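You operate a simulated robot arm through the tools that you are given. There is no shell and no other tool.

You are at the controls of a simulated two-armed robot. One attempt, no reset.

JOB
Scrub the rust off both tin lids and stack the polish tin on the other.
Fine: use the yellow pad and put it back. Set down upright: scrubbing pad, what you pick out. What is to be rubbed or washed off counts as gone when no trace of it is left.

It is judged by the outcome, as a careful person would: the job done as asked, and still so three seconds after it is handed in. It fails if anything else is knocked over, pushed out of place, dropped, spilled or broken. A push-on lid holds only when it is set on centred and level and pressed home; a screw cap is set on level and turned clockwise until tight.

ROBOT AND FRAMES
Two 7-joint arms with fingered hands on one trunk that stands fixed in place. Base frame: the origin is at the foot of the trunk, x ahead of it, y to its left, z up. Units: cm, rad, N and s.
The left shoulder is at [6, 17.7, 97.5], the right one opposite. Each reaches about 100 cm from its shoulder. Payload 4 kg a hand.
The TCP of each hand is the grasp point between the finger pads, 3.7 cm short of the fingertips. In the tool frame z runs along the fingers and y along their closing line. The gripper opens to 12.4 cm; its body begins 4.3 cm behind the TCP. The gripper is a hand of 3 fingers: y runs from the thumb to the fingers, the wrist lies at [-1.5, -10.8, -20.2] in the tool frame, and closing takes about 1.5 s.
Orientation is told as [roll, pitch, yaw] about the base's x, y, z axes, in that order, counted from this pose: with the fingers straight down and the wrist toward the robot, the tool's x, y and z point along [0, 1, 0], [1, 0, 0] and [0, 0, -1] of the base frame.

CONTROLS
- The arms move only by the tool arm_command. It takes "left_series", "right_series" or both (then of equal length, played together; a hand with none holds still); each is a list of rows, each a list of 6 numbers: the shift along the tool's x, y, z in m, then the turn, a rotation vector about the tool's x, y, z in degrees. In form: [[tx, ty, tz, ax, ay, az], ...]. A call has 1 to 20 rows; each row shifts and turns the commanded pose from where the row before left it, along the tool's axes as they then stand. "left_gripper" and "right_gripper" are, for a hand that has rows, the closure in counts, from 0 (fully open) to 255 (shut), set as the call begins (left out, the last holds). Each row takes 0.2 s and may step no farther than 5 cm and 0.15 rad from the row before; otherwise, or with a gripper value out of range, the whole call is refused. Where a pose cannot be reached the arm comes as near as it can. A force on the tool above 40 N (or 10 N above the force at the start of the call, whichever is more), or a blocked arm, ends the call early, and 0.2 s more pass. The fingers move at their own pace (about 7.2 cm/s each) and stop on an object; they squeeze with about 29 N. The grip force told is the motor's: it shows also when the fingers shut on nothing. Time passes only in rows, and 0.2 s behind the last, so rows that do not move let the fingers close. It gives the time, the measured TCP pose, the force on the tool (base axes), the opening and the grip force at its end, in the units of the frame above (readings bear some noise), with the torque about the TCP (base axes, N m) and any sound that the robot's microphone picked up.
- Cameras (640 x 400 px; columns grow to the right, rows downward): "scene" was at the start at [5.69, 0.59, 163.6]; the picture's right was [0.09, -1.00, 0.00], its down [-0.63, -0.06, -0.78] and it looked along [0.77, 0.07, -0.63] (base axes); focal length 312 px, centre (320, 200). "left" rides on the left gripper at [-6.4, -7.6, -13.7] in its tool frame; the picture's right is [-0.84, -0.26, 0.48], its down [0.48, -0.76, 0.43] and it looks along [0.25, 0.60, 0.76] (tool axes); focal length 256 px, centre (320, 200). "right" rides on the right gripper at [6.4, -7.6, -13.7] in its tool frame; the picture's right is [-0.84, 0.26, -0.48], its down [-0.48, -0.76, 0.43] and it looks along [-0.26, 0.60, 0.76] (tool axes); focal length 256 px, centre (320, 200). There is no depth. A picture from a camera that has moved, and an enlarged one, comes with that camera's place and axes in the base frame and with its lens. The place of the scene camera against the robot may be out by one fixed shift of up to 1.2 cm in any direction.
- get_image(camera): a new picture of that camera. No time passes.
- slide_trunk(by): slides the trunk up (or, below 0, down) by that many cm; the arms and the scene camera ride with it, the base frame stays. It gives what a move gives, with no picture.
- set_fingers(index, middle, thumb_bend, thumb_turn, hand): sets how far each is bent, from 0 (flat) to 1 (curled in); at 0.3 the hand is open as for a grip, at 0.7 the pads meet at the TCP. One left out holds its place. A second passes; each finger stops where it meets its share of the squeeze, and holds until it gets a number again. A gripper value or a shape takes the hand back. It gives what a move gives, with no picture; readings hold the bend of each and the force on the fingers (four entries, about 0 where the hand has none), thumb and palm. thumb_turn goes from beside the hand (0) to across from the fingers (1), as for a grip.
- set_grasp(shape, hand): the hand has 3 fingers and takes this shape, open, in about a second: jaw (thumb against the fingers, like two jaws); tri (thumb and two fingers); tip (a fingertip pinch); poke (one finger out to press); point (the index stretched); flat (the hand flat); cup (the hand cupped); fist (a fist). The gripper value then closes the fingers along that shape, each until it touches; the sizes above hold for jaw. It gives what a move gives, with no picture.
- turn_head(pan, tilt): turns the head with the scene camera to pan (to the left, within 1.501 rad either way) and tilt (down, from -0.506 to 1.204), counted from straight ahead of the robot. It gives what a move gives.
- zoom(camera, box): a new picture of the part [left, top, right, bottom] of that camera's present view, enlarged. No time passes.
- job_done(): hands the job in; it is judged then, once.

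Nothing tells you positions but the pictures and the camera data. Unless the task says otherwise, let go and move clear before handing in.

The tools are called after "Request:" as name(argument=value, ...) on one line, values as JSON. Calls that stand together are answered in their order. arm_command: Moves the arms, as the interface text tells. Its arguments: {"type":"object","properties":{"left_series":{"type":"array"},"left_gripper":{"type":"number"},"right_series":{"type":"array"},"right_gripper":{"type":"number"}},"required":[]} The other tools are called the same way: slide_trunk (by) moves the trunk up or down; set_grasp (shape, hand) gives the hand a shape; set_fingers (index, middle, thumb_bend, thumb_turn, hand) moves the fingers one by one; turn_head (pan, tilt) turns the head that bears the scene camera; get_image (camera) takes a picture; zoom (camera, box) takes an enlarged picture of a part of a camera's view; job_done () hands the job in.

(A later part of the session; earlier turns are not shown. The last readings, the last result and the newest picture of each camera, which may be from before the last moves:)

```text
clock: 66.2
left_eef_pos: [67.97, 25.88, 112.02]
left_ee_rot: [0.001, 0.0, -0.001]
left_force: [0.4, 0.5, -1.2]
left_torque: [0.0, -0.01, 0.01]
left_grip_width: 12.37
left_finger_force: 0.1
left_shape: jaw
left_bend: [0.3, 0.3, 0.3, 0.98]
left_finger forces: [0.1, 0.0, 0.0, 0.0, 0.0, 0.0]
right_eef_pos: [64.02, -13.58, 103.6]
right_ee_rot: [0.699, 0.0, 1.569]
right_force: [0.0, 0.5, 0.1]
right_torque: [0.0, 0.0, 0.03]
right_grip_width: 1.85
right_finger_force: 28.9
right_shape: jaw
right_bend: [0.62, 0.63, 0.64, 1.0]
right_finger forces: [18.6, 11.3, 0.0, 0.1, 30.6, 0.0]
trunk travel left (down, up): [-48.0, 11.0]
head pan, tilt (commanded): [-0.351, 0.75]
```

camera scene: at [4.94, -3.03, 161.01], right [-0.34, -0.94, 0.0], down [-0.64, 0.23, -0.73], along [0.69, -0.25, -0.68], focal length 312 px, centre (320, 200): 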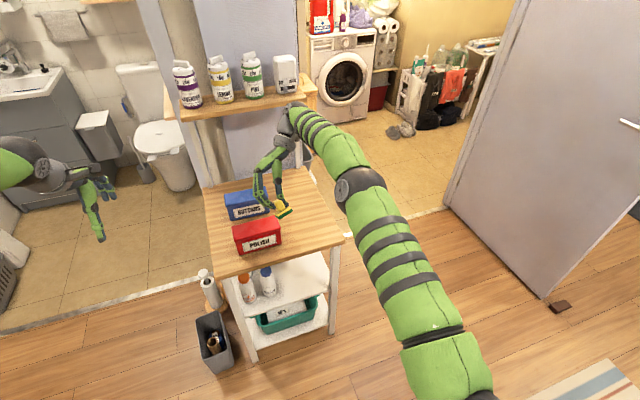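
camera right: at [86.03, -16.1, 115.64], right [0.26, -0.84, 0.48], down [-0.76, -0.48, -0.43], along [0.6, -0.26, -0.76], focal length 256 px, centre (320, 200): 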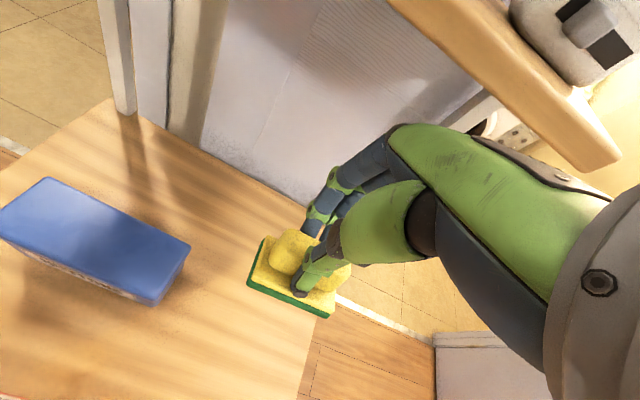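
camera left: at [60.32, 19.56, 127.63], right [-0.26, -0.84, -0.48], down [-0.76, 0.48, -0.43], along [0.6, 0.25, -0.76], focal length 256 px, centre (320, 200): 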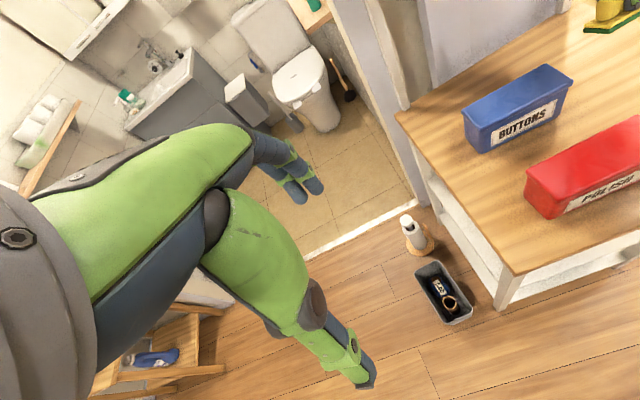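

The arm is free again. I'll tilt the hand back upright about the wrist, then move right to above the pad's original spot.

Request:
arm_command(right_series=[[-0.0283, 0, 0.0001, 0, -8, 0], [-0.0283, 0, 0.0001, 0, -8, 0], [-0.0283, 0, 0.0001, 0, -8, 0], [-0.0283, 0, 0.0001, 0, -8, 0], [-0.0283, 0, 0.0001, 0, -8, 0], [0, 0, 0, 0, 0, 0]])

Request:
get_image(camera="scene")

```text
clock: 67.6
left_eef_pos: [67.93, 25.89, 112.05]
left_ee_rot: [-0.001, 0.001, 0.001]
left_force: [0.4, 0.4, 0.5]
left_torque: [0.02, 0.02, 0.0]
left_grip_width: 12.36
left_finger_force: 0.0
left_shape: jaw
left_bend: [0.3, 0.3, 0.3, 0.98]
left_finger forces: [0.1, 0.1, 0.1, 0.0, 0.0, 0.1]
right_eef_pos: [76.72, -13.71, 97.89]
right_ee_rot: [-0.002, -0.001, 1.57]
right_force: [-0.6, -0.3, -0.9]
right_torque: [0.0, -0.01, 0.02]
right_grip_width: 1.86
right_finger_force: 29.5
right_shape: jaw
right_bend: [0.62, 0.63, 0.64, 1.0]
right_finger forces: [18.6, 11.2, 0.0, 0.0, 30.3, 0.0]
trunk travel left (down, up): [-48.0, 11.0]
head pan, tilt (commanded): [-0.351, 0.75]
```

```text
taken
camera scene: at [4.95, -3.04, 161.01], right [-0.34, -0.94, 0.0], down [-0.64, 0.23, -0.73], along [0.69, -0.25, -0.68], focal length 312 px, centre (320, 200)
```

scene: 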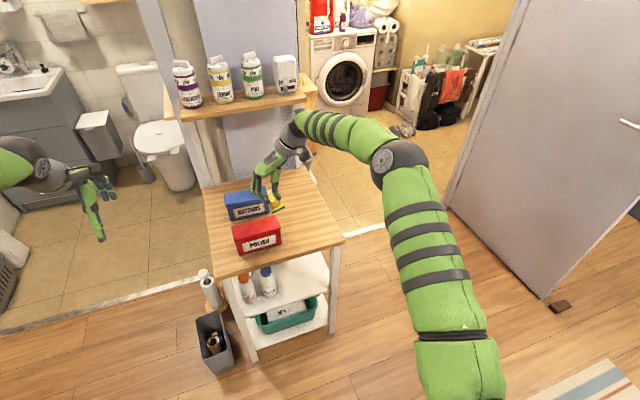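

The arm is healthy again, with the elbow bent out to the right. I'll move right to above the pad's original place at (77.5, −29).

Request:
arm_command(right_series=[[0, -0.0383, 0, 0, 0, 0], [0, -0.0383, 0, 0, 0, 0], [-0.004, -0.0383, 0, 0, 0, 0], [-0.004, -0.0383, 0, 0, 0, 0], [0, 0, 0, 0, 0, 0]])

Request:
slide_trunk(by=-4)

Request:
turn_head(pan=0.091, tilt=0.681)

Request:
zoom(camera="scene", box=[310, 165, 470, 285])

Request:
get_image(camera="right")

```text
clock: 68.8
left_eef_pos: [67.9, 25.93, 111.98]
left_ee_rot: [0.0, 0.0, -0.001]
left_force: [0.5, 0.2, -0.2]
left_torque: [0.01, 0.01, 0.0]
left_grip_width: 12.36
left_finger_force: 0.1
left_shape: jaw
left_bend: [0.3, 0.3, 0.3, 0.98]
left_finger forces: [0.1, 0.1, 0.1, 0.0, 0.0, 0.0]
right_eef_pos: [77.65, -29.12, 97.8]
right_ee_rot: [0.002, 0.002, 1.569]
right_force: [-0.4, 0.2, -0.7]
right_torque: [0.04, 0.04, 0.02]
right_grip_width: 1.85
right_finger_force: 29.1
right_shape: jaw
right_bend: [0.62, 0.63, 0.64, 1.0]
right_finger forces: [18.6, 11.2, 0.1, 0.0, 30.4, 0.0]
trunk travel left (down, up): [-48.0, 11.0]
head pan, tilt (commanded): [-0.351, 0.75]
```

```text
clock: 69.6
left_eef_pos: [68.05, 25.94, 108.13]
left_ee_rot: [0.0, 0.001, 0.0]
left_force: [0.1, 0.3, -0.4]
left_torque: [0.01, -0.02, -0.02]
left_grip_width: 12.39
left_finger_force: 0.1
left_shape: jaw
left_bend: [0.3, 0.3, 0.3, 0.98]
left_finger forces: [0.0, 0.1, 0.0, 0.0, 0.1, 0.1]
right_eef_pos: [77.48, -28.94, 93.82]
right_ee_rot: [0.001, 0.0, 1.57]
right_force: [0.0, -0.3, 0.2]
right_torque: [0.02, -0.01, 0.02]
right_grip_width: 1.85
right_finger_force: 28.8
right_shape: jaw
right_bend: [0.62, 0.63, 0.64, 1.0]
right_finger forces: [18.7, 11.1, 0.0, 0.1, 30.4, 0.0]
trunk travel left (down, up): [-44.0, 15.0]
head pan, tilt (commanded): [-0.351, 0.75]
```

```text
clock: 70.5
left_eef_pos: [67.91, 25.85, 108.04]
left_ee_rot: [0.0, -0.001, -0.001]
left_force: [-0.1, -0.7, 0.7]
left_torque: [-0.03, 0.01, 0.03]
left_grip_width: 12.37
left_finger_force: 0.1
left_shape: jaw
left_bend: [0.3, 0.3, 0.3, 0.98]
left_finger forces: [0.0, 0.0, 0.0, 0.1, 0.1, 0.1]
right_eef_pos: [77.48, -29.02, 93.74]
right_ee_rot: [0.0, 0.0, 1.57]
right_force: [-0.4, -0.6, -0.4]
right_torque: [-0.02, 0.01, -0.02]
right_grip_width: 1.88
right_finger_force: 28.6
right_shape: jaw
right_bend: [0.62, 0.63, 0.64, 1.0]
right_finger forces: [18.7, 11.2, 0.0, 0.1, 30.4, 0.0]
trunk travel left (down, up): [-44.0, 15.0]
head pan, tilt (commanded): [0.091, 0.681]
```

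```text
3.33 times, centred on (390, 225) of scene
camera zoom: at [5.71, 0.57, 157.6], right [0.09, -1.0, 0.0], down [-0.63, -0.06, -0.78], along [0.77, 0.07, -0.63], focal length 1039 px, centre (87, 117)
```

zoom: 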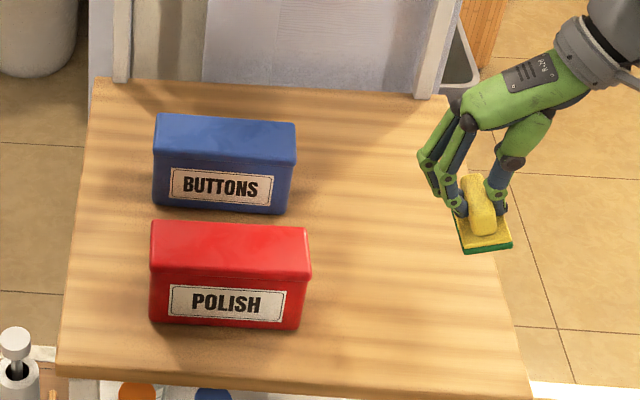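

```text
taken
camera right: at [71.23, -36.48, 107.47], right [0.84, 0.25, 0.48], down [0.48, -0.76, -0.44], along [0.25, 0.6, -0.76], focal length 256 px, centre (320, 200)
```

right: 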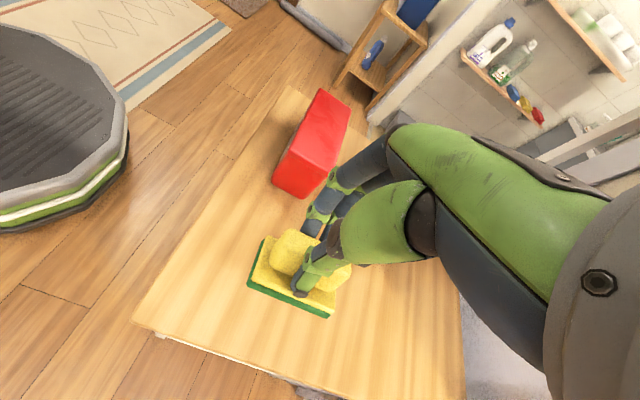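

The pad is back over its spot. Before putting it down I'll double-check both lids closely for any trace of rust.

Request:
zoom(camera="scene", box=[343, 190, 393, 222])

Request:
zoom(camera="scene", box=[343, 225, 393, 257])

Request:
zoom(camera="left", box=[440, 0, 640, 240])

```text
12.50 times, centred on (368, 206) of scene
camera zoom: at [5.71, 0.57, 157.6], right [0.09, -1.0, 0.0], down [-0.63, -0.06, -0.78], along [0.77, 0.07, -0.63], focal length 3898 px, centre (-280, 125)
```

zoom: 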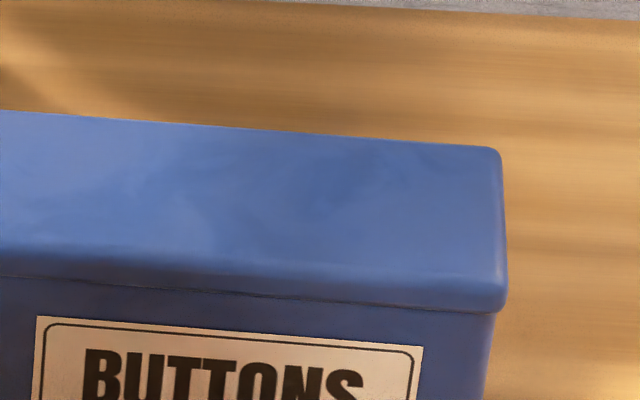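

```text
12.50 times, centred on (368, 241) of scene
camera zoom: at [5.71, 0.57, 157.6], right [0.09, -1.0, 0.0], down [-0.63, -0.06, -0.78], along [0.77, 0.07, -0.63], focal length 3898 px, centre (-280, -312)
```

zoom: 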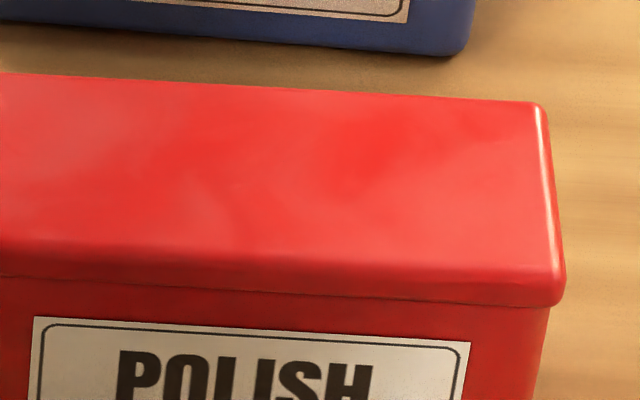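

```text
1.67 times, centred on (540, 120) of left
camera zoom: at [60.31, 19.56, 121.64], right [-0.26, -0.84, -0.48], down [-0.76, 0.48, -0.43], along [0.6, 0.25, -0.76], focal length 427 px, centre (-47, 333)
```

zoom: 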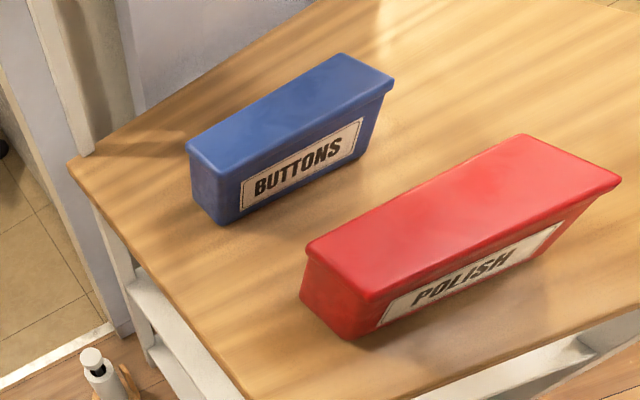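

Both lids are clean. Now I lower the pad to the table, slowing near contact.

Request:
arm_command(right_series=[[0, 0, 0.03, 0, 0, 0], [0, 0, 0.03, 0, 0, 0], [0, 0, 0.03, 0, 0, 0], [0, 0, 0.013, 0, 0, 0], [0, 0, 0.003, 0, 0, 0], [0, 0, 0, 0, 0, 0]])

```text
clock: 71.9
left_eef_pos: [67.9, 25.91, 107.97]
left_ee_rot: [-0.001, 0.001, -0.001]
left_force: [0.5, -0.4, -0.2]
left_torque: [0.0, 0.01, 0.02]
left_grip_width: 12.36
left_finger_force: 0.0
left_shape: jaw
left_bend: [0.3, 0.3, 0.3, 0.98]
left_finger forces: [0.0, 0.1, 0.1, 0.0, 0.0, 0.1]
right_eef_pos: [77.34, -29.13, 83.03]
right_ee_rot: [0.001, 0.001, 1.569]
right_force: [0.0, 0.6, -1.0]
right_torque: [0.01, 0.04, 0.03]
right_grip_width: 1.84
right_finger_force: 29.1
right_shape: jaw
right_bend: [0.62, 0.63, 0.64, 1.0]
right_finger forces: [18.5, 11.3, 0.0, 0.0, 30.5, 0.1]
trunk travel left (down, up): [-44.0, 15.0]
head pan, tilt (commanded): [0.091, 0.681]
```

Request:
arm_command(right_series=[[0, 0, 0.002, 0, 0, 0], [0, 0, 0.002, 0, 0, 0], [0, 0, 0, 0, 0, 0]])

Request:
zoom(camera="right", box=[220, 190, 400, 330])

Request:
zoom(camera="scene", box=[385, 205, 465, 265])

```text
clock: 72.7
left_eef_pos: [67.92, 25.94, 108.07]
left_ee_rot: [0.0, 0.0, 0.002]
left_force: [-0.2, -0.5, -0.3]
left_torque: [0.01, -0.02, -0.01]
left_grip_width: 12.36
left_finger_force: 0.1
left_shape: jaw
left_bend: [0.3, 0.3, 0.3, 0.98]
left_finger forces: [0.1, 0.0, 0.0, 0.0, 0.1, 0.1]
right_eef_pos: [77.37, -29.05, 82.76]
right_ee_rot: [0.002, 0.0, 1.569]
right_force: [0.6, -0.3, -0.2]
right_torque: [0.02, -0.02, 0.02]
right_grip_width: 1.86
right_finger_force: 29.0
right_shape: jaw
right_bend: [0.62, 0.63, 0.64, 1.0]
right_finger forces: [18.5, 11.2, 0.0, 0.0, 30.4, 0.0]
trunk travel left (down, up): [-44.0, 15.0]
head pan, tilt (commanded): [0.091, 0.681]
```

```text
2.86 times, centred on (310, 260) of right
camera zoom: at [71.14, -36.52, 96.41], right [0.84, 0.25, 0.48], down [0.48, -0.76, -0.44], along [0.26, 0.6, -0.76], focal length 731 px, centre (349, 29)
```

zoom: 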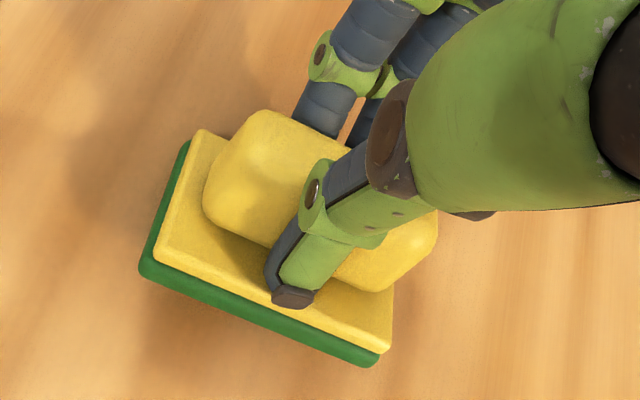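

```text
6.67 times, centred on (425, 235) of scene
camera zoom: at [5.7, 0.58, 157.6], right [0.09, -1.0, 0.0], down [-0.63, -0.06, -0.78], along [0.77, 0.07, -0.63], focal length 2079 px, centre (-380, -33)
```

zoom: 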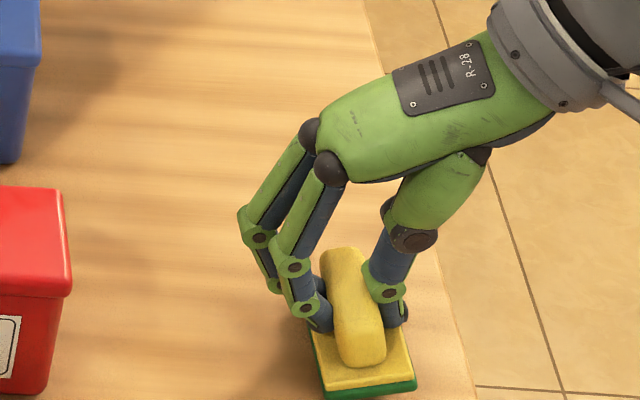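

No contact yet, so I'll continue gently.

Request:
arm_command(right_series=[[0, 0, 0.002, 0, 0, 0], [0, 0, 0.001, 0, 0, 0], [0, 0, 0, 0, 0, 0]])

```text
clock: 73.5
left_eef_pos: [67.88, 25.88, 107.96]
left_ee_rot: [0.0, 0.001, 0.0]
left_force: [0.5, -0.2, 0.1]
left_torque: [0.01, 0.0, -0.01]
left_grip_width: 12.38
left_finger_force: 0.0
left_shape: jaw
left_bend: [0.3, 0.3, 0.3, 0.98]
left_finger forces: [0.0, 0.0, 0.0, 0.0, 0.0, 0.1]
right_eef_pos: [77.5, -29.08, 82.52]
right_ee_rot: [0.002, 0.0, 1.57]
right_force: [-0.6, -0.7, 4.4]
right_torque: [0.04, 0.05, 0.0]
right_grip_width: 1.87
right_finger_force: 29.2
right_shape: jaw
right_bend: [0.62, 0.63, 0.64, 1.0]
right_finger forces: [18.3, 11.1, 0.0, 0.0, 32.2, 0.0]
trunk travel left (down, up): [-44.0, 15.0]
head pan, tilt (commanded): [0.091, 0.681]
```

The pad is resting on the table (4.4 N), so I'll open the hand.

Request:
arm_command(right_series=[[0, 0, 0, 0, 0, 0], [0, 0, 0, 0, 0, 0], [0, 0, 0, 0, 0, 0], [0, 0, 0, 0, 0, 0], [0, 0, 0, 0, 0, 0], [0, 0, 0, 0, 0, 0], [0, 0, 0, 0, 0, 0], [0, 0, 0, 0, 0, 0]], right_gripper=0)

Request:
zoom(camera="scene", box=[385, 205, 465, 265])

Request:
get_image(camera="right")

```text
clock: 75.3
left_eef_pos: [67.93, 25.91, 108.16]
left_ee_rot: [-0.001, 0.0, 0.001]
left_force: [0.4, 0.2, 0.3]
left_torque: [0.0, 0.03, 0.0]
left_grip_width: 12.38
left_finger_force: 0.1
left_shape: jaw
left_bend: [0.3, 0.3, 0.3, 0.98]
left_finger forces: [0.1, 0.0, 0.0, 0.0, 0.1, 0.0]
right_eef_pos: [77.36, -28.98, 82.48]
right_ee_rot: [0.003, 0.0, 1.571]
right_force: [-0.3, -0.2, 0.3]
right_torque: [0.03, 0.01, 0.0]
right_grip_width: 12.35
right_finger_force: 0.1
right_shape: jaw
right_bend: [0.3, 0.3, 0.3, 0.98]
right_finger forces: [0.0, 0.0, 0.0, 0.0, 0.0, 0.0]
trunk travel left (down, up): [-44.0, 15.0]
head pan, tilt (commanded): [0.091, 0.681]
```

```text
6.67 times, centred on (425, 235) of scene
camera zoom: at [5.7, 0.58, 157.6], right [0.09, -1.0, 0.0], down [-0.63, -0.06, -0.78], along [0.77, 0.07, -0.63], focal length 2079 px, centre (-380, -33)
```

zoom: 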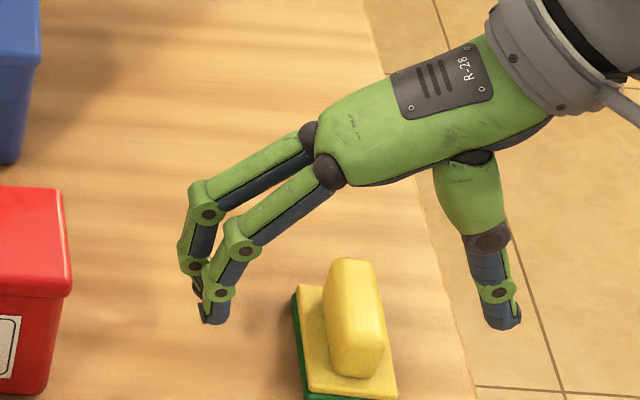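

```text
taken
camera right: at [71.17, -36.51, 96.17], right [0.84, 0.25, 0.48], down [0.48, -0.76, -0.44], along [0.25, 0.6, -0.76], focal length 256 px, centre (320, 200)
```

right: 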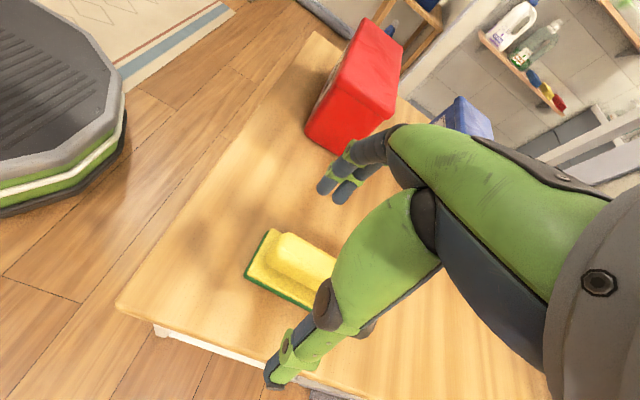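

The pad is standing in its original place. I'll raise the right hand straight up, clear of it.

Request:
arm_command(right_series=[[0, 0, -0.01, 0, 0, 0], [0, 0, -0.03, 0, 0, 0], [0, 0, -0.04, 0, 0, 0], [0, 0, -0.04, 0, 0, 0], [0.02, 0, -0.03, 0, 0, 0], [0, 0, 0, 0, 0, 0]])

Request:
zoom(camera="scene", box=[310, 175, 470, 290])

Request:
zoom(camera="right", box=[200, 250, 300, 340])

```text
clock: 76.7
left_eef_pos: [67.96, 25.93, 108.06]
left_ee_rot: [0.001, -0.001, 0.001]
left_force: [0.1, 0.1, 0.0]
left_torque: [0.0, 0.02, 0.02]
left_grip_width: 12.36
left_finger_force: 0.1
left_shape: jaw
left_bend: [0.3, 0.3, 0.3, 0.98]
left_finger forces: [0.1, 0.1, 0.1, 0.0, 0.0, 0.0]
right_eef_pos: [75.44, -28.95, 97.32]
right_ee_rot: [0.001, 0.0, 1.568]
right_force: [0.5, 0.5, -0.3]
right_torque: [0.02, -0.02, -0.03]
right_grip_width: 12.35
right_finger_force: 0.1
right_shape: jaw
right_bend: [0.3, 0.3, 0.3, 0.98]
right_finger forces: [0.1, 0.0, 0.1, 0.1, 0.1, 0.1]
trunk travel left (down, up): [-44.0, 15.0]
head pan, tilt (commanded): [0.091, 0.681]
```

```text
3.48 times, centred on (390, 232) of scene
camera zoom: at [5.73, 0.58, 157.59], right [0.09, -1.0, 0.0], down [-0.63, -0.06, -0.78], along [0.77, 0.07, -0.63], focal length 1084 px, centre (76, 87)
```

zoom: 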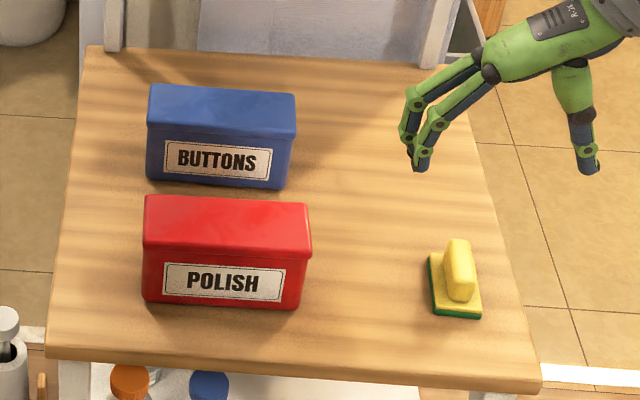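

```text
4.44 times, centred on (250, 295) of right
camera zoom: at [69.29, -36.41, 111.04], right [0.84, 0.25, 0.48], down [0.48, -0.76, -0.44], along [0.25, 0.6, -0.76], focal length 1138 px, centre (631, -222)
```

zoom: 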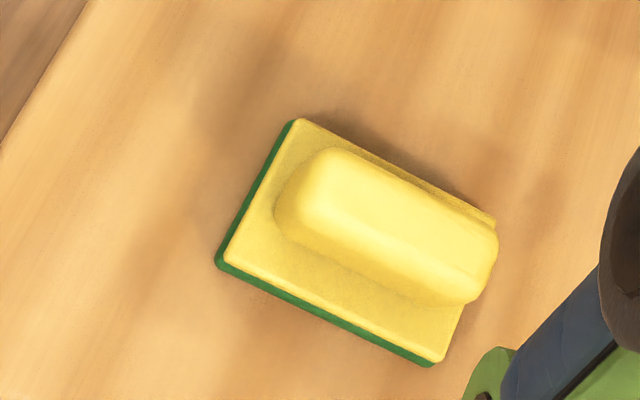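

The pad is upright within a few millimetres of where it started. Next I turn the hand to yaw 0 in the clear, then move over the red tin.

Request:
arm_command(right_series=[[0, 0, 0, 0, 0, 8.18], [0, 0, 0, 0, 0, 8.18], [0, 0, 0, 0, 0, 8.18], [0, 0, 0, 0, 0, 8.18], [0, 0, 0, 0, 0, 8.18], [0, 0, 0, 0, 0, 8.18], [0, 0, 0, 0, 0, 8.18], [0, 0, 0, 0, 0, 8.18], [0, 0, 0, 0, 0, 8.18], [0, 0, 0, 0, 0, 8.18], [0, 0, 0, 0, 0, 8.1], [0.04, 0, 0, 0, 0, 0], [0.04, 0, 0, 0, 0, 0], [0.04, 0, 0, 0, 0, 0], [0.04, 0, 0, 0, 0, 0], [0.04, 0, 0, 0, 0, 0], [0, 0, 0, 0, 0, 0]])

Request:
slide_trunk(by=3)

Request:
get_image(camera="right")

Request:
get_image(camera="scene")

Request:
zoom(camera="left", box=[440, 0, 640, 240])

```text
clock: 80.3
left_eef_pos: [67.96, 25.94, 108.03]
left_ee_rot: [0.001, -0.001, 0.001]
left_force: [0.0, 0.5, 0.9]
left_torque: [0.01, -0.02, 0.0]
left_grip_width: 12.37
left_finger_force: 0.0
left_shape: jaw
left_bend: [0.3, 0.3, 0.3, 0.98]
left_finger forces: [0.0, 0.0, 0.0, 0.1, 0.0, 0.0]
right_eef_pos: [75.42, -8.98, 97.56]
right_ee_rot: [0.0, 0.0, -0.002]
right_force: [-0.4, 0.5, 0.4]
right_torque: [0.03, -0.03, 0.03]
right_grip_width: 12.37
right_finger_force: 0.0
right_shape: jaw
right_bend: [0.3, 0.3, 0.3, 0.98]
right_finger forces: [0.1, 0.0, 0.1, 0.0, 0.0, 0.1]
trunk travel left (down, up): [-44.0, 15.0]
head pan, tilt (commanded): [0.091, 0.681]
```

```text
clock: 81.0
left_eef_pos: [67.85, 25.9, 111.06]
left_ee_rot: [0.001, -0.001, 0.001]
left_force: [-0.3, 0.3, -0.2]
left_torque: [0.02, 0.0, 0.03]
left_grip_width: 12.37
left_finger_force: 0.1
left_shape: jaw
left_bend: [0.3, 0.3, 0.3, 0.98]
left_finger forces: [0.0, 0.0, 0.0, 0.0, 0.0, 0.0]
right_eef_pos: [75.38, -8.99, 100.59]
right_ee_rot: [0.001, 0.001, -0.001]
right_force: [-0.3, 0.7, 0.5]
right_torque: [-0.02, 0.04, 0.03]
right_grip_width: 12.37
right_finger_force: 0.2
right_shape: jaw
right_bend: [0.3, 0.3, 0.3, 0.98]
right_finger forces: [0.0, 0.0, 0.0, 0.0, 0.1, 0.0]
trunk travel left (down, up): [-47.0, 12.0]
head pan, tilt (commanded): [0.091, 0.681]
```

```text
taken
camera right: at [67.9, -2.49, 114.18], right [0.26, -0.84, 0.48], down [-0.76, -0.48, -0.43], along [0.6, -0.26, -0.76], focal length 256 px, centre (320, 200)
```

right: 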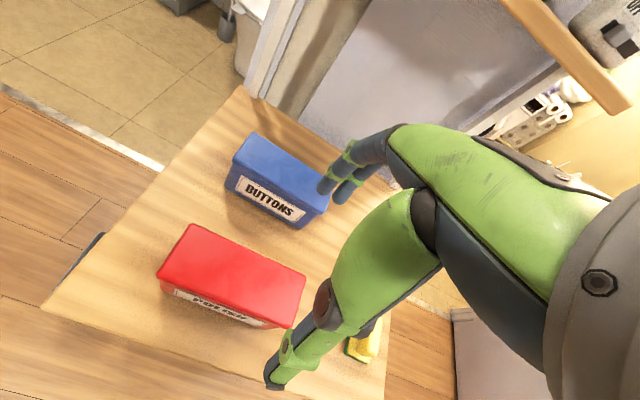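

```text
taken
camera scene: at [5.72, 0.6, 160.6], right [0.09, -1.0, 0.0], down [-0.63, -0.06, -0.78], along [0.77, 0.07, -0.63], focal length 312 px, centre (320, 200)
```

scene: 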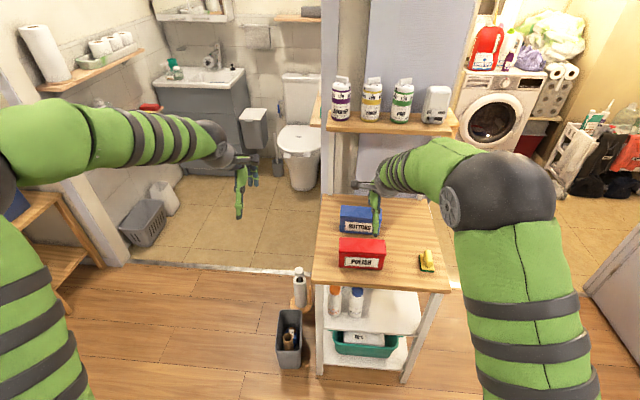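

```text
1.67 times, centred on (540, 120) of left
camera zoom: at [60.32, 19.57, 124.62], right [-0.26, -0.84, -0.48], down [-0.76, 0.48, -0.43], along [0.6, 0.25, -0.76], focal length 427 px, centre (-47, 333)
```

zoom: 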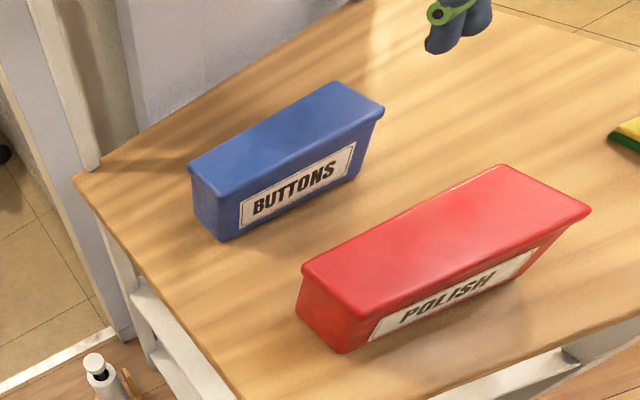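

The arm looks healthy. I'll enlarge the right camera's view to locate both tins precisely.

Request:
zoom(camera="right", box=[140, 210, 330, 340])

Request:
zoom(camera="right", box=[210, 120, 350, 240])

Request:
zoom(camera="scene", box=[325, 195, 405, 275])

```text
3.08 times, centred on (235, 275) of right
camera zoom: at [67.9, -2.49, 114.18], right [0.26, -0.84, 0.48], down [-0.76, -0.48, -0.43], along [0.6, -0.26, -0.76], focal length 788 px, centre (582, -31)
```

zoom: 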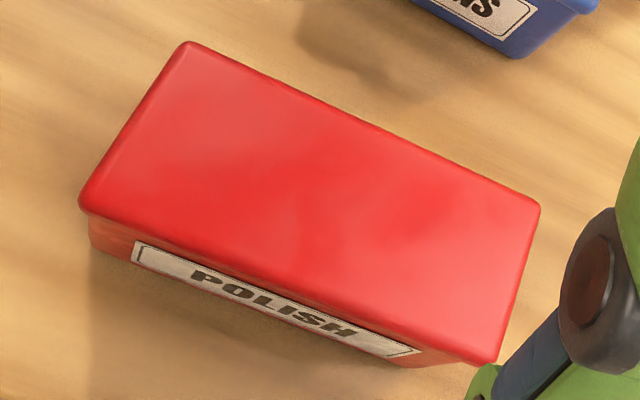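

```text
3.33 times, centred on (280, 180) of right
camera zoom: at [67.9, -2.49, 114.18], right [0.26, -0.84, 0.48], down [-0.76, -0.48, -0.43], along [0.6, -0.26, -0.76], focal length 853 px, centre (453, 267)
```

zoom: 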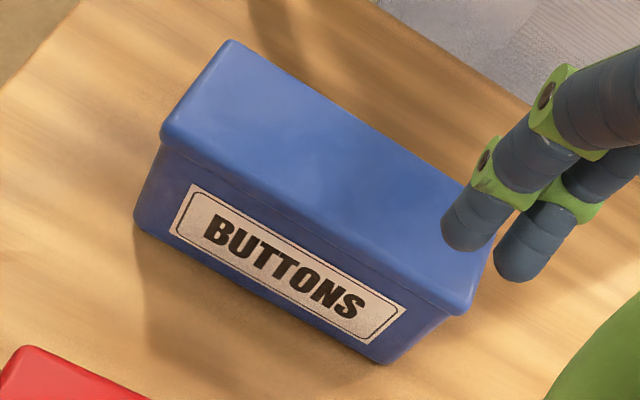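

```text
5.00 times, centred on (365, 235) of scene
camera zoom: at [5.72, 0.6, 160.6], right [0.09, -1.0, 0.0], down [-0.63, -0.06, -0.78], along [0.77, 0.07, -0.63], focal length 1559 px, centre (95, 25)
```

zoom: 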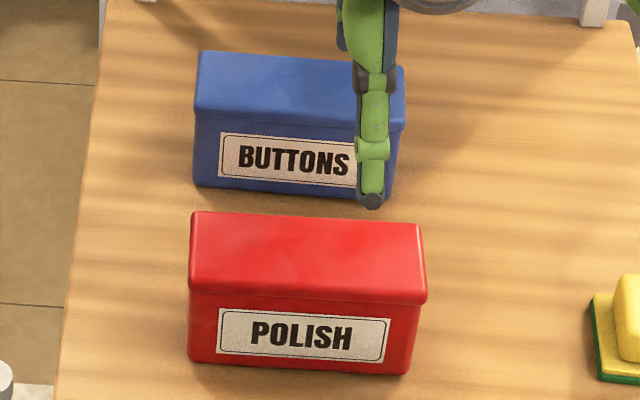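

From both cameras the red tin centre is about (75.9, −6.7), the blue about (91.9, −6.6), and both are 9.0 cm tall. I'll descend around the red tin with the fingers open, keeping the palm above the lid.

Request:
arm_command(right_series=[[0.013, 0.0047, 0, 0, 0, 0], [0, 0, 0.03, 0, 0, 0], [0, 0, 0.03, 0, 0, 0], [0, 0, 0.03, 0, 0, 0], [0, 0, 0.03, 0, 0, 0], [0, 0, 0, 0, 0, 0]])

Request:
get_image(camera="right")

Request:
zoom(camera="scene", box=[310, 165, 470, 285])

Request:
zoom(camera="left", box=[440, 0, 640, 240])

```text
clock: 82.4
left_eef_pos: [67.9, 25.88, 111.14]
left_ee_rot: [0.001, 0.0, -0.001]
left_force: [0.2, -1.0, 0.1]
left_torque: [-0.01, 0.01, -0.02]
left_grip_width: 12.36
left_finger_force: 0.1
left_shape: jaw
left_bend: [0.3, 0.3, 0.3, 0.98]
left_finger forces: [0.0, 0.0, 0.1, 0.0, 0.2, 0.1]
right_eef_pos: [75.71, -7.66, 88.5]
right_ee_rot: [0.002, 0.002, 0.0]
right_force: [-0.1, 0.4, -0.5]
right_torque: [0.01, 0.0, -0.05]
right_grip_width: 12.38
right_finger_force: 0.1
right_shape: jaw
right_bend: [0.3, 0.3, 0.3, 0.98]
right_finger forces: [0.0, 0.1, 0.0, 0.0, 0.1, 0.0]
trunk travel left (down, up): [-47.0, 12.0]
head pan, tilt (commanded): [0.091, 0.681]
```

```text
taken
camera right: at [68.23, -1.2, 102.24], right [0.26, -0.84, 0.48], down [-0.76, -0.48, -0.43], along [0.6, -0.26, -0.76], focal length 256 px, centre (320, 200)
```

right: 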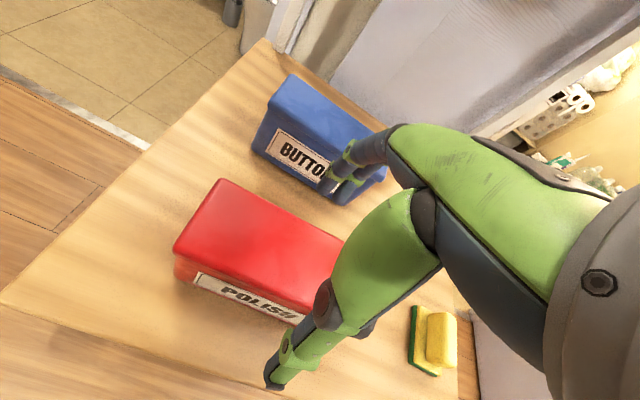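

```text
3.33 times, centred on (390, 225) of scene
camera zoom: at [5.68, 0.59, 160.6], right [0.09, -1.0, 0.0], down [-0.63, -0.06, -0.78], along [0.77, 0.07, -0.63], focal length 1039 px, centre (87, 117)
```

zoom: 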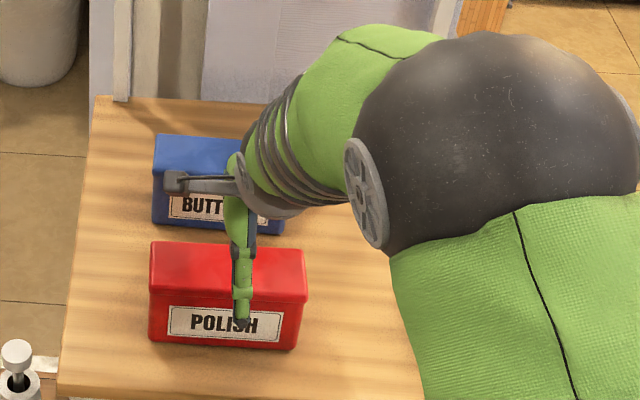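

```text
1.67 times, centred on (540, 120) of left
camera zoom: at [60.29, 19.56, 124.65], right [-0.26, -0.84, -0.48], down [-0.76, 0.48, -0.43], along [0.6, 0.25, -0.76], focal length 427 px, centre (-47, 333)
```

zoom: 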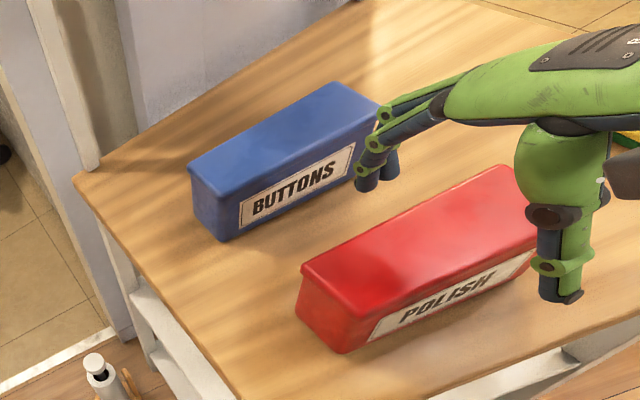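

The thumb and fingers straddle the red tin cleanly. I'll descend the last 6 cm with care.

Request:
arm_command(right_series=[[0, 0.001, 0.02, 0, 0, 0], [0, 0, 0.02, 0, 0, 0], [0, 0, 0.012, 0, 0, 0], [0, 0, 0.008, 0, 0, 0], [0, 0, 0, 0, 0, 0]])

Request:
zoom(camera="left", box=[440, 0, 640, 240])

Request:
get_image(camera="right")

```text
clock: 83.6
left_eef_pos: [67.85, 25.95, 111.07]
left_ee_rot: [-0.001, 0.001, 0.0]
left_force: [-0.2, -0.7, 0.3]
left_torque: [-0.01, 0.0, 0.01]
left_grip_width: 12.4
left_finger_force: 0.1
left_shape: jaw
left_bend: [0.3, 0.3, 0.3, 0.98]
left_finger forces: [0.0, 0.0, 0.0, 0.0, 0.1, 0.0]
right_eef_pos: [75.87, -7.71, 82.52]
right_ee_rot: [0.0, 0.001, 0.0]
right_force: [0.5, 0.6, 0.5]
right_torque: [-0.01, 0.0, 0.01]
right_grip_width: 12.37
right_finger_force: 0.1
right_shape: jaw
right_bend: [0.3, 0.3, 0.3, 0.98]
right_finger forces: [0.0, 0.0, 0.1, 0.0, 0.0, 0.0]
trunk travel left (down, up): [-47.0, 12.0]
head pan, tilt (commanded): [0.091, 0.681]
```

```text
1.67 times, centred on (540, 120) of left
camera zoom: at [60.3, 19.57, 124.64], right [-0.26, -0.84, -0.48], down [-0.76, 0.48, -0.43], along [0.6, 0.25, -0.76], focal length 427 px, centre (-47, 333)
```

zoom: 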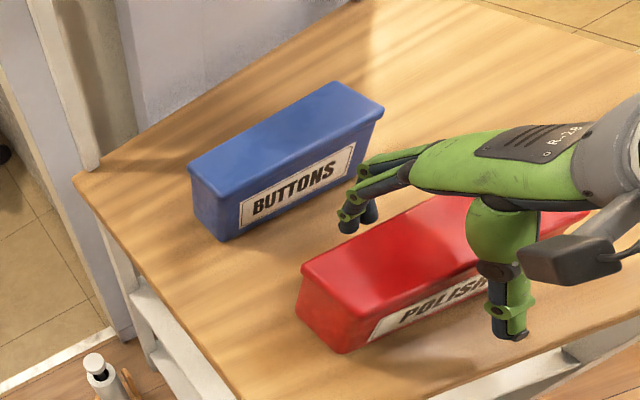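

```text
taken
camera right: at [68.43, -1.2, 96.17], right [0.26, -0.84, 0.48], down [-0.76, -0.48, -0.43], along [0.6, -0.26, -0.76], focal length 256 px, centre (320, 200)
```

right: 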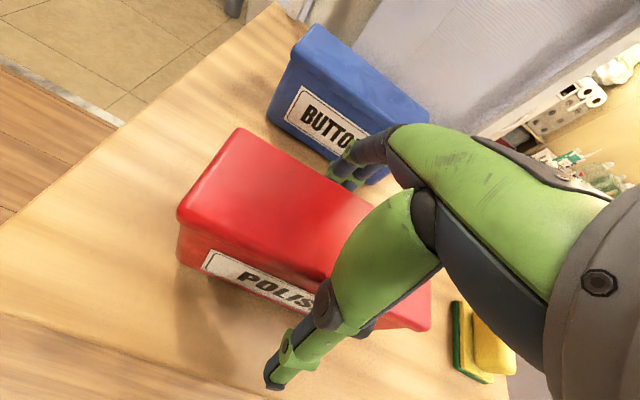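

There's no contact with the lid. I'll close the grip on the red tin's body.

Request:
arm_command(right_series=[[0, 0, 0, 0, 0, 0], [0, 0, 0, 0, 0, 0], [0, 0, 0, 0, 0, 0], [0, 0, 0, 0, 0, 0], [0, 0, 0, 0, 0, 0], [0, 0, 0, 0, 0, 0], [0, 0, 0, 0, 0, 0]], right_gripper=255)

Request:
zoom(camera="left", box=[440, 0, 640, 240])

Request:
get_image(camera="right")

```text
clock: 85.2
left_eef_pos: [67.89, 25.93, 111.09]
left_ee_rot: [-0.001, 0.0, 0.0]
left_force: [0.2, 0.0, -0.9]
left_torque: [-0.01, -0.03, 0.03]
left_grip_width: 12.39
left_finger_force: 0.1
left_shape: jaw
left_bend: [0.3, 0.3, 0.3, 0.98]
left_finger forces: [0.0, 0.0, 0.0, 0.0, 0.0, 0.1]
right_eef_pos: [75.97, -7.66, 82.63]
right_ee_rot: [-0.001, 0.0, -0.001]
right_force: [2.5, 0.6, 11.3]
right_torque: [0.04, -0.61, 0.05]
right_grip_width: 8.54
right_finger_force: 28.3
right_shape: jaw
right_bend: [0.38, 0.41, 0.5, 0.99]
right_finger forces: [19.2, 10.6, 0.0, 0.1, 32.6, 0.0]
trunk travel left (down, up): [-47.0, 12.0]
head pan, tilt (commanded): [0.091, 0.681]
```

```text
1.67 times, centred on (540, 120) of left
camera zoom: at [60.25, 19.57, 124.68], right [-0.26, -0.84, -0.48], down [-0.76, 0.48, -0.44], along [0.6, 0.25, -0.76], focal length 427 px, centre (-47, 333)
```

zoom: 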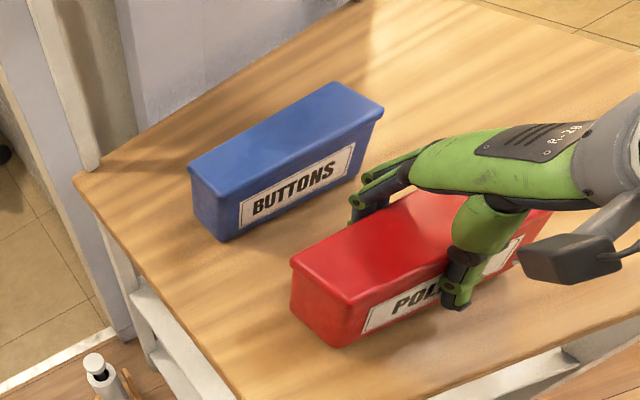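

```text
taken
camera right: at [68.41, -1.18, 96.28], right [0.26, -0.84, 0.48], down [-0.76, -0.48, -0.43], along [0.6, -0.25, -0.76], focal length 256 px, centre (320, 200)
```

right: 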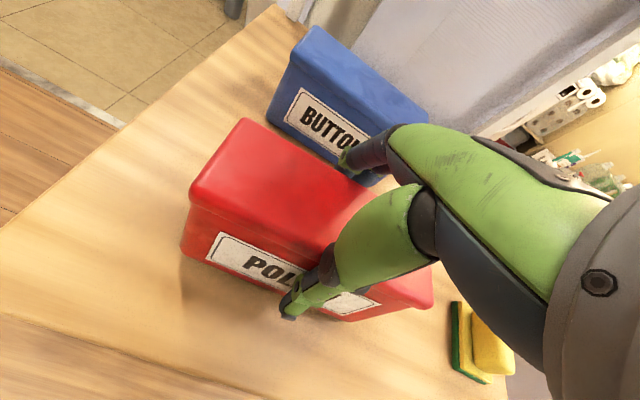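

The grip reads 8.5 cm wide, more than the tin's depth, so I need to see where the fingers actually touch.

Request:
zoom(camera="left", box=[530, 80, 640, 200])

Request:
zoom(camera="right", box=[170, 100, 450, 340])

Request:
zoom(camera="scene", box=[325, 195, 405, 275])

```text
3.33 times, centred on (585, 140) of left
camera zoom: at [60.25, 19.57, 124.68], right [-0.26, -0.84, -0.48], down [-0.76, 0.48, -0.44], along [0.6, 0.25, -0.76], focal length 853 px, centre (-563, 400)
```

zoom: 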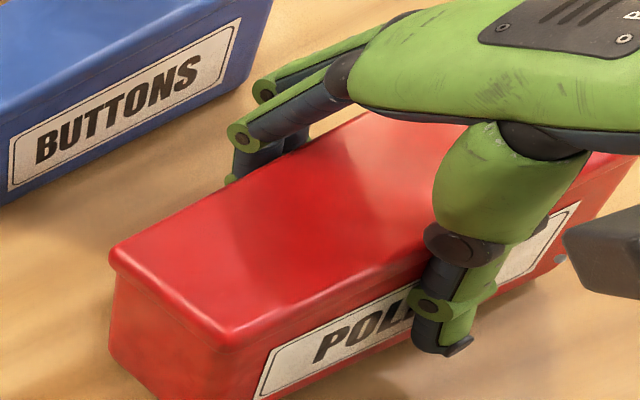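

```text
1.67 times, centred on (310, 220) of right
camera zoom: at [68.41, -1.18, 96.28], right [0.26, -0.84, 0.48], down [-0.76, -0.48, -0.43], along [0.6, -0.25, -0.76], focal length 427 px, centre (337, 167)
```

zoom: 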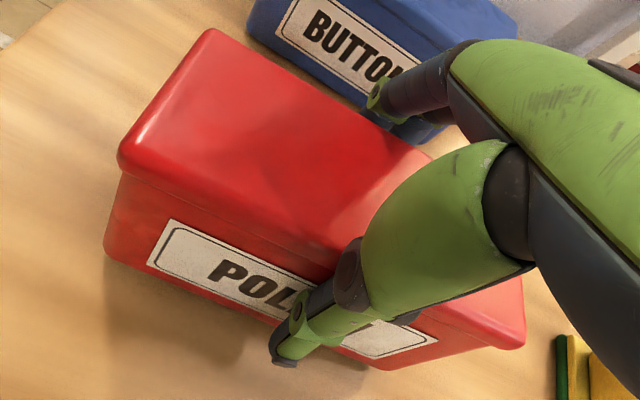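

```text
5.00 times, centred on (365, 235) of scene
camera zoom: at [5.62, 0.6, 160.61], right [0.09, -1.0, 0.0], down [-0.63, -0.06, -0.78], along [0.77, 0.07, -0.63], focal length 1559 px, centre (95, 25)
```

zoom: 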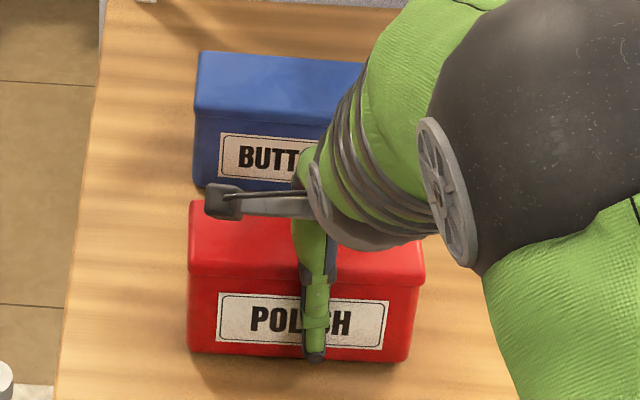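

The thumb pushed the tin back about 1 cm until the fingers met it, and the grip holds at 28 N. I'll try a slow 1.5 cm lift and check that the whole tin follows, level.

Request:
arm_command(right_series=[[0, 0, -0.003, 0, 0, 0], [0, 0, -0.004, 0, 0, 0], [0, 0, -0.004, 0, 0, 0], [0, 0, -0.004, 0, 0, 0], [0, 0, 0, 0, 0, 0], [0, 0, 0, 0, 0, 0]])

Request:
zoom(camera="left", box=[440, 0, 640, 240])

Request:
zoom(camera="right", box=[170, 100, 450, 340])

Request:
zoom(camera="scene", box=[325, 195, 405, 275])

```text
clock: 86.6
left_eef_pos: [67.9, 25.86, 110.96]
left_ee_rot: [-0.001, -0.001, 0.0]
left_force: [-0.2, -0.2, -0.1]
left_torque: [-0.01, 0.02, 0.0]
left_grip_width: 12.38
left_finger_force: 0.1
left_shape: jaw
left_bend: [0.3, 0.3, 0.3, 0.98]
left_finger forces: [0.1, 0.0, 0.0, 0.0, 0.0, 0.0]
right_eef_pos: [75.86, -7.79, 83.98]
right_ee_rot: [0.0, 0.001, 0.0]
right_force: [-0.4, 0.0, -1.2]
right_torque: [0.02, -0.02, 0.0]
right_grip_width: 8.43
right_finger_force: 28.9
right_shape: jaw
right_bend: [0.38, 0.41, 0.5, 0.99]
right_finger forces: [17.8, 9.1, 0.0, 0.1, 30.5, 0.0]
trunk travel left (down, up): [-47.0, 12.0]
head pan, tilt (commanded): [0.091, 0.681]
```

```text
1.67 times, centred on (540, 120) of left
camera zoom: at [60.31, 19.57, 124.63], right [-0.26, -0.84, -0.48], down [-0.76, 0.48, -0.43], along [0.6, 0.25, -0.76], focal length 427 px, centre (-47, 333)
```

zoom: 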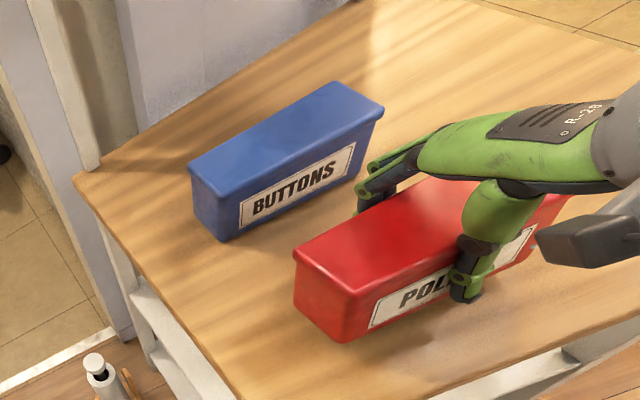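

```text
1.67 times, centred on (310, 220) of right
camera zoom: at [68.38, -1.22, 97.65], right [0.26, -0.84, 0.48], down [-0.76, -0.48, -0.43], along [0.6, -0.26, -0.76], focal length 427 px, centre (337, 167)
```

zoom: 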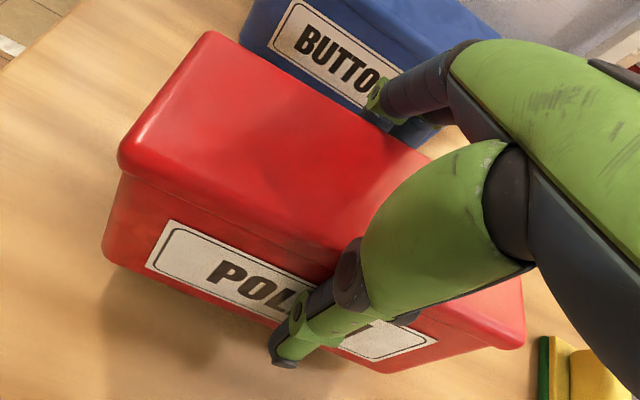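

```text
5.00 times, centred on (365, 235) of scene
camera zoom: at [5.71, 0.59, 160.6], right [0.09, -1.0, 0.0], down [-0.63, -0.06, -0.78], along [0.77, 0.07, -0.63], focal length 1559 px, centre (95, 25)
```

zoom: 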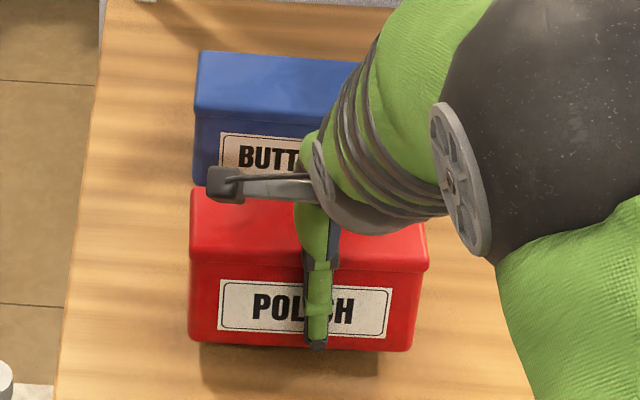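

The whole tin came up level and steady. I'll raise it to clear the blue tin's lid by about 4 cm.

Request:
arm_command(right_series=[[0, 0, -0.02, 0, 0, 0], [0, 0, -0.025, 0, 0, 0], [0, 0, -0.025, 0, 0, 0], [0, 0, -0.025, 0, 0, 0], [0, 0, -0.02, 0, 0, 0], [0, 0, 0, 0, 0, 0]])

Request:
get_image(camera="right")

Request:
zoom(camera="scene", box=[310, 165, 470, 285])

Request:
zoom(camera="left", box=[440, 0, 640, 240])

```text
clock: 88.0
left_eef_pos: [67.92, 25.88, 111.1]
left_ee_rot: [0.001, 0.001, 0.0]
left_force: [0.2, -0.1, -0.6]
left_torque: [0.0, 0.0, 0.01]
left_grip_width: 12.37
left_finger_force: 0.0
left_shape: jaw
left_bend: [0.3, 0.3, 0.3, 0.98]
left_finger forces: [0.1, 0.1, 0.1, 0.2, 0.1, 0.0]
right_eef_pos: [75.92, -7.82, 95.49]
right_ee_rot: [0.0, 0.001, 0.001]
right_force: [0.1, 0.1, -1.2]
right_torque: [-0.03, 0.0, -0.02]
right_grip_width: 8.43
right_finger_force: 29.4
right_shape: jaw
right_bend: [0.38, 0.41, 0.5, 0.99]
right_finger forces: [17.6, 8.9, 0.1, 0.1, 30.2, 0.1]
trunk travel left (down, up): [-47.0, 12.0]
head pan, tilt (commanded): [0.091, 0.681]
```

```text
taken
camera right: at [68.44, -1.27, 109.21], right [0.26, -0.84, 0.48], down [-0.76, -0.48, -0.43], along [0.6, -0.26, -0.76], focal length 256 px, centre (320, 200)
```

right: 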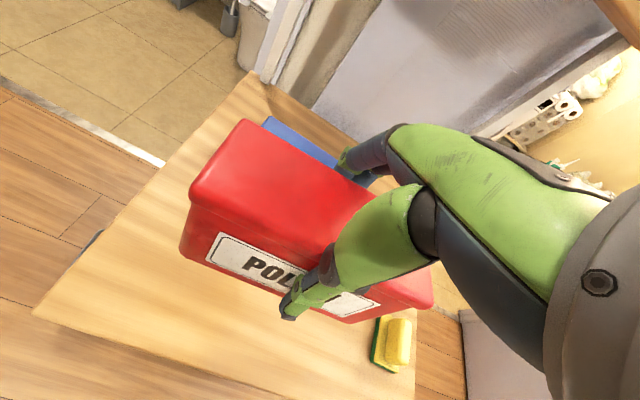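

```text
3.33 times, centred on (390, 225) of scene
camera zoom: at [5.72, 0.59, 160.6], right [0.09, -1.0, 0.0], down [-0.63, -0.06, -0.78], along [0.77, 0.07, -0.63], focal length 1039 px, centre (87, 117)
```

zoom: 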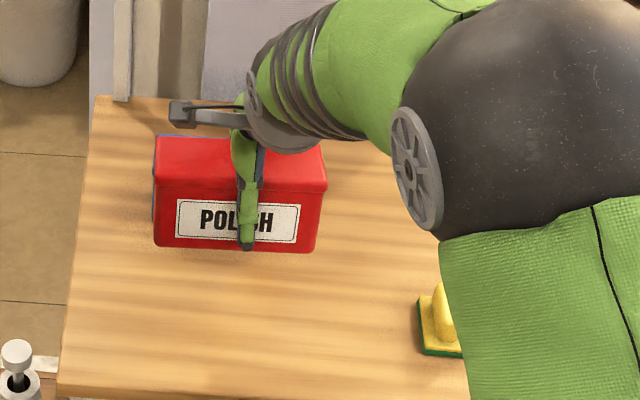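

```text
1.67 times, centred on (540, 120) of left
camera zoom: at [60.32, 19.57, 124.63], right [-0.26, -0.84, -0.48], down [-0.76, 0.48, -0.43], along [0.6, 0.25, -0.76], focal length 427 px, centre (-47, 333)
```

zoom: 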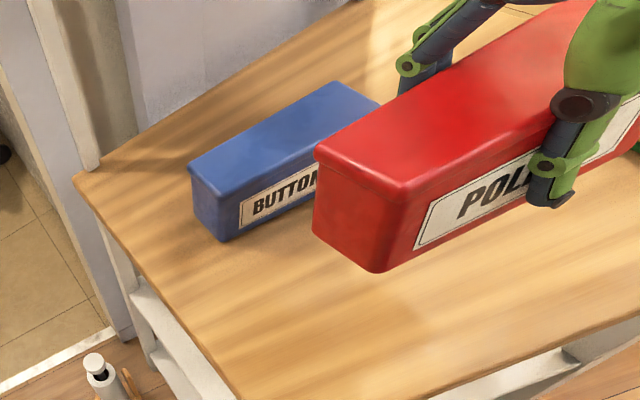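

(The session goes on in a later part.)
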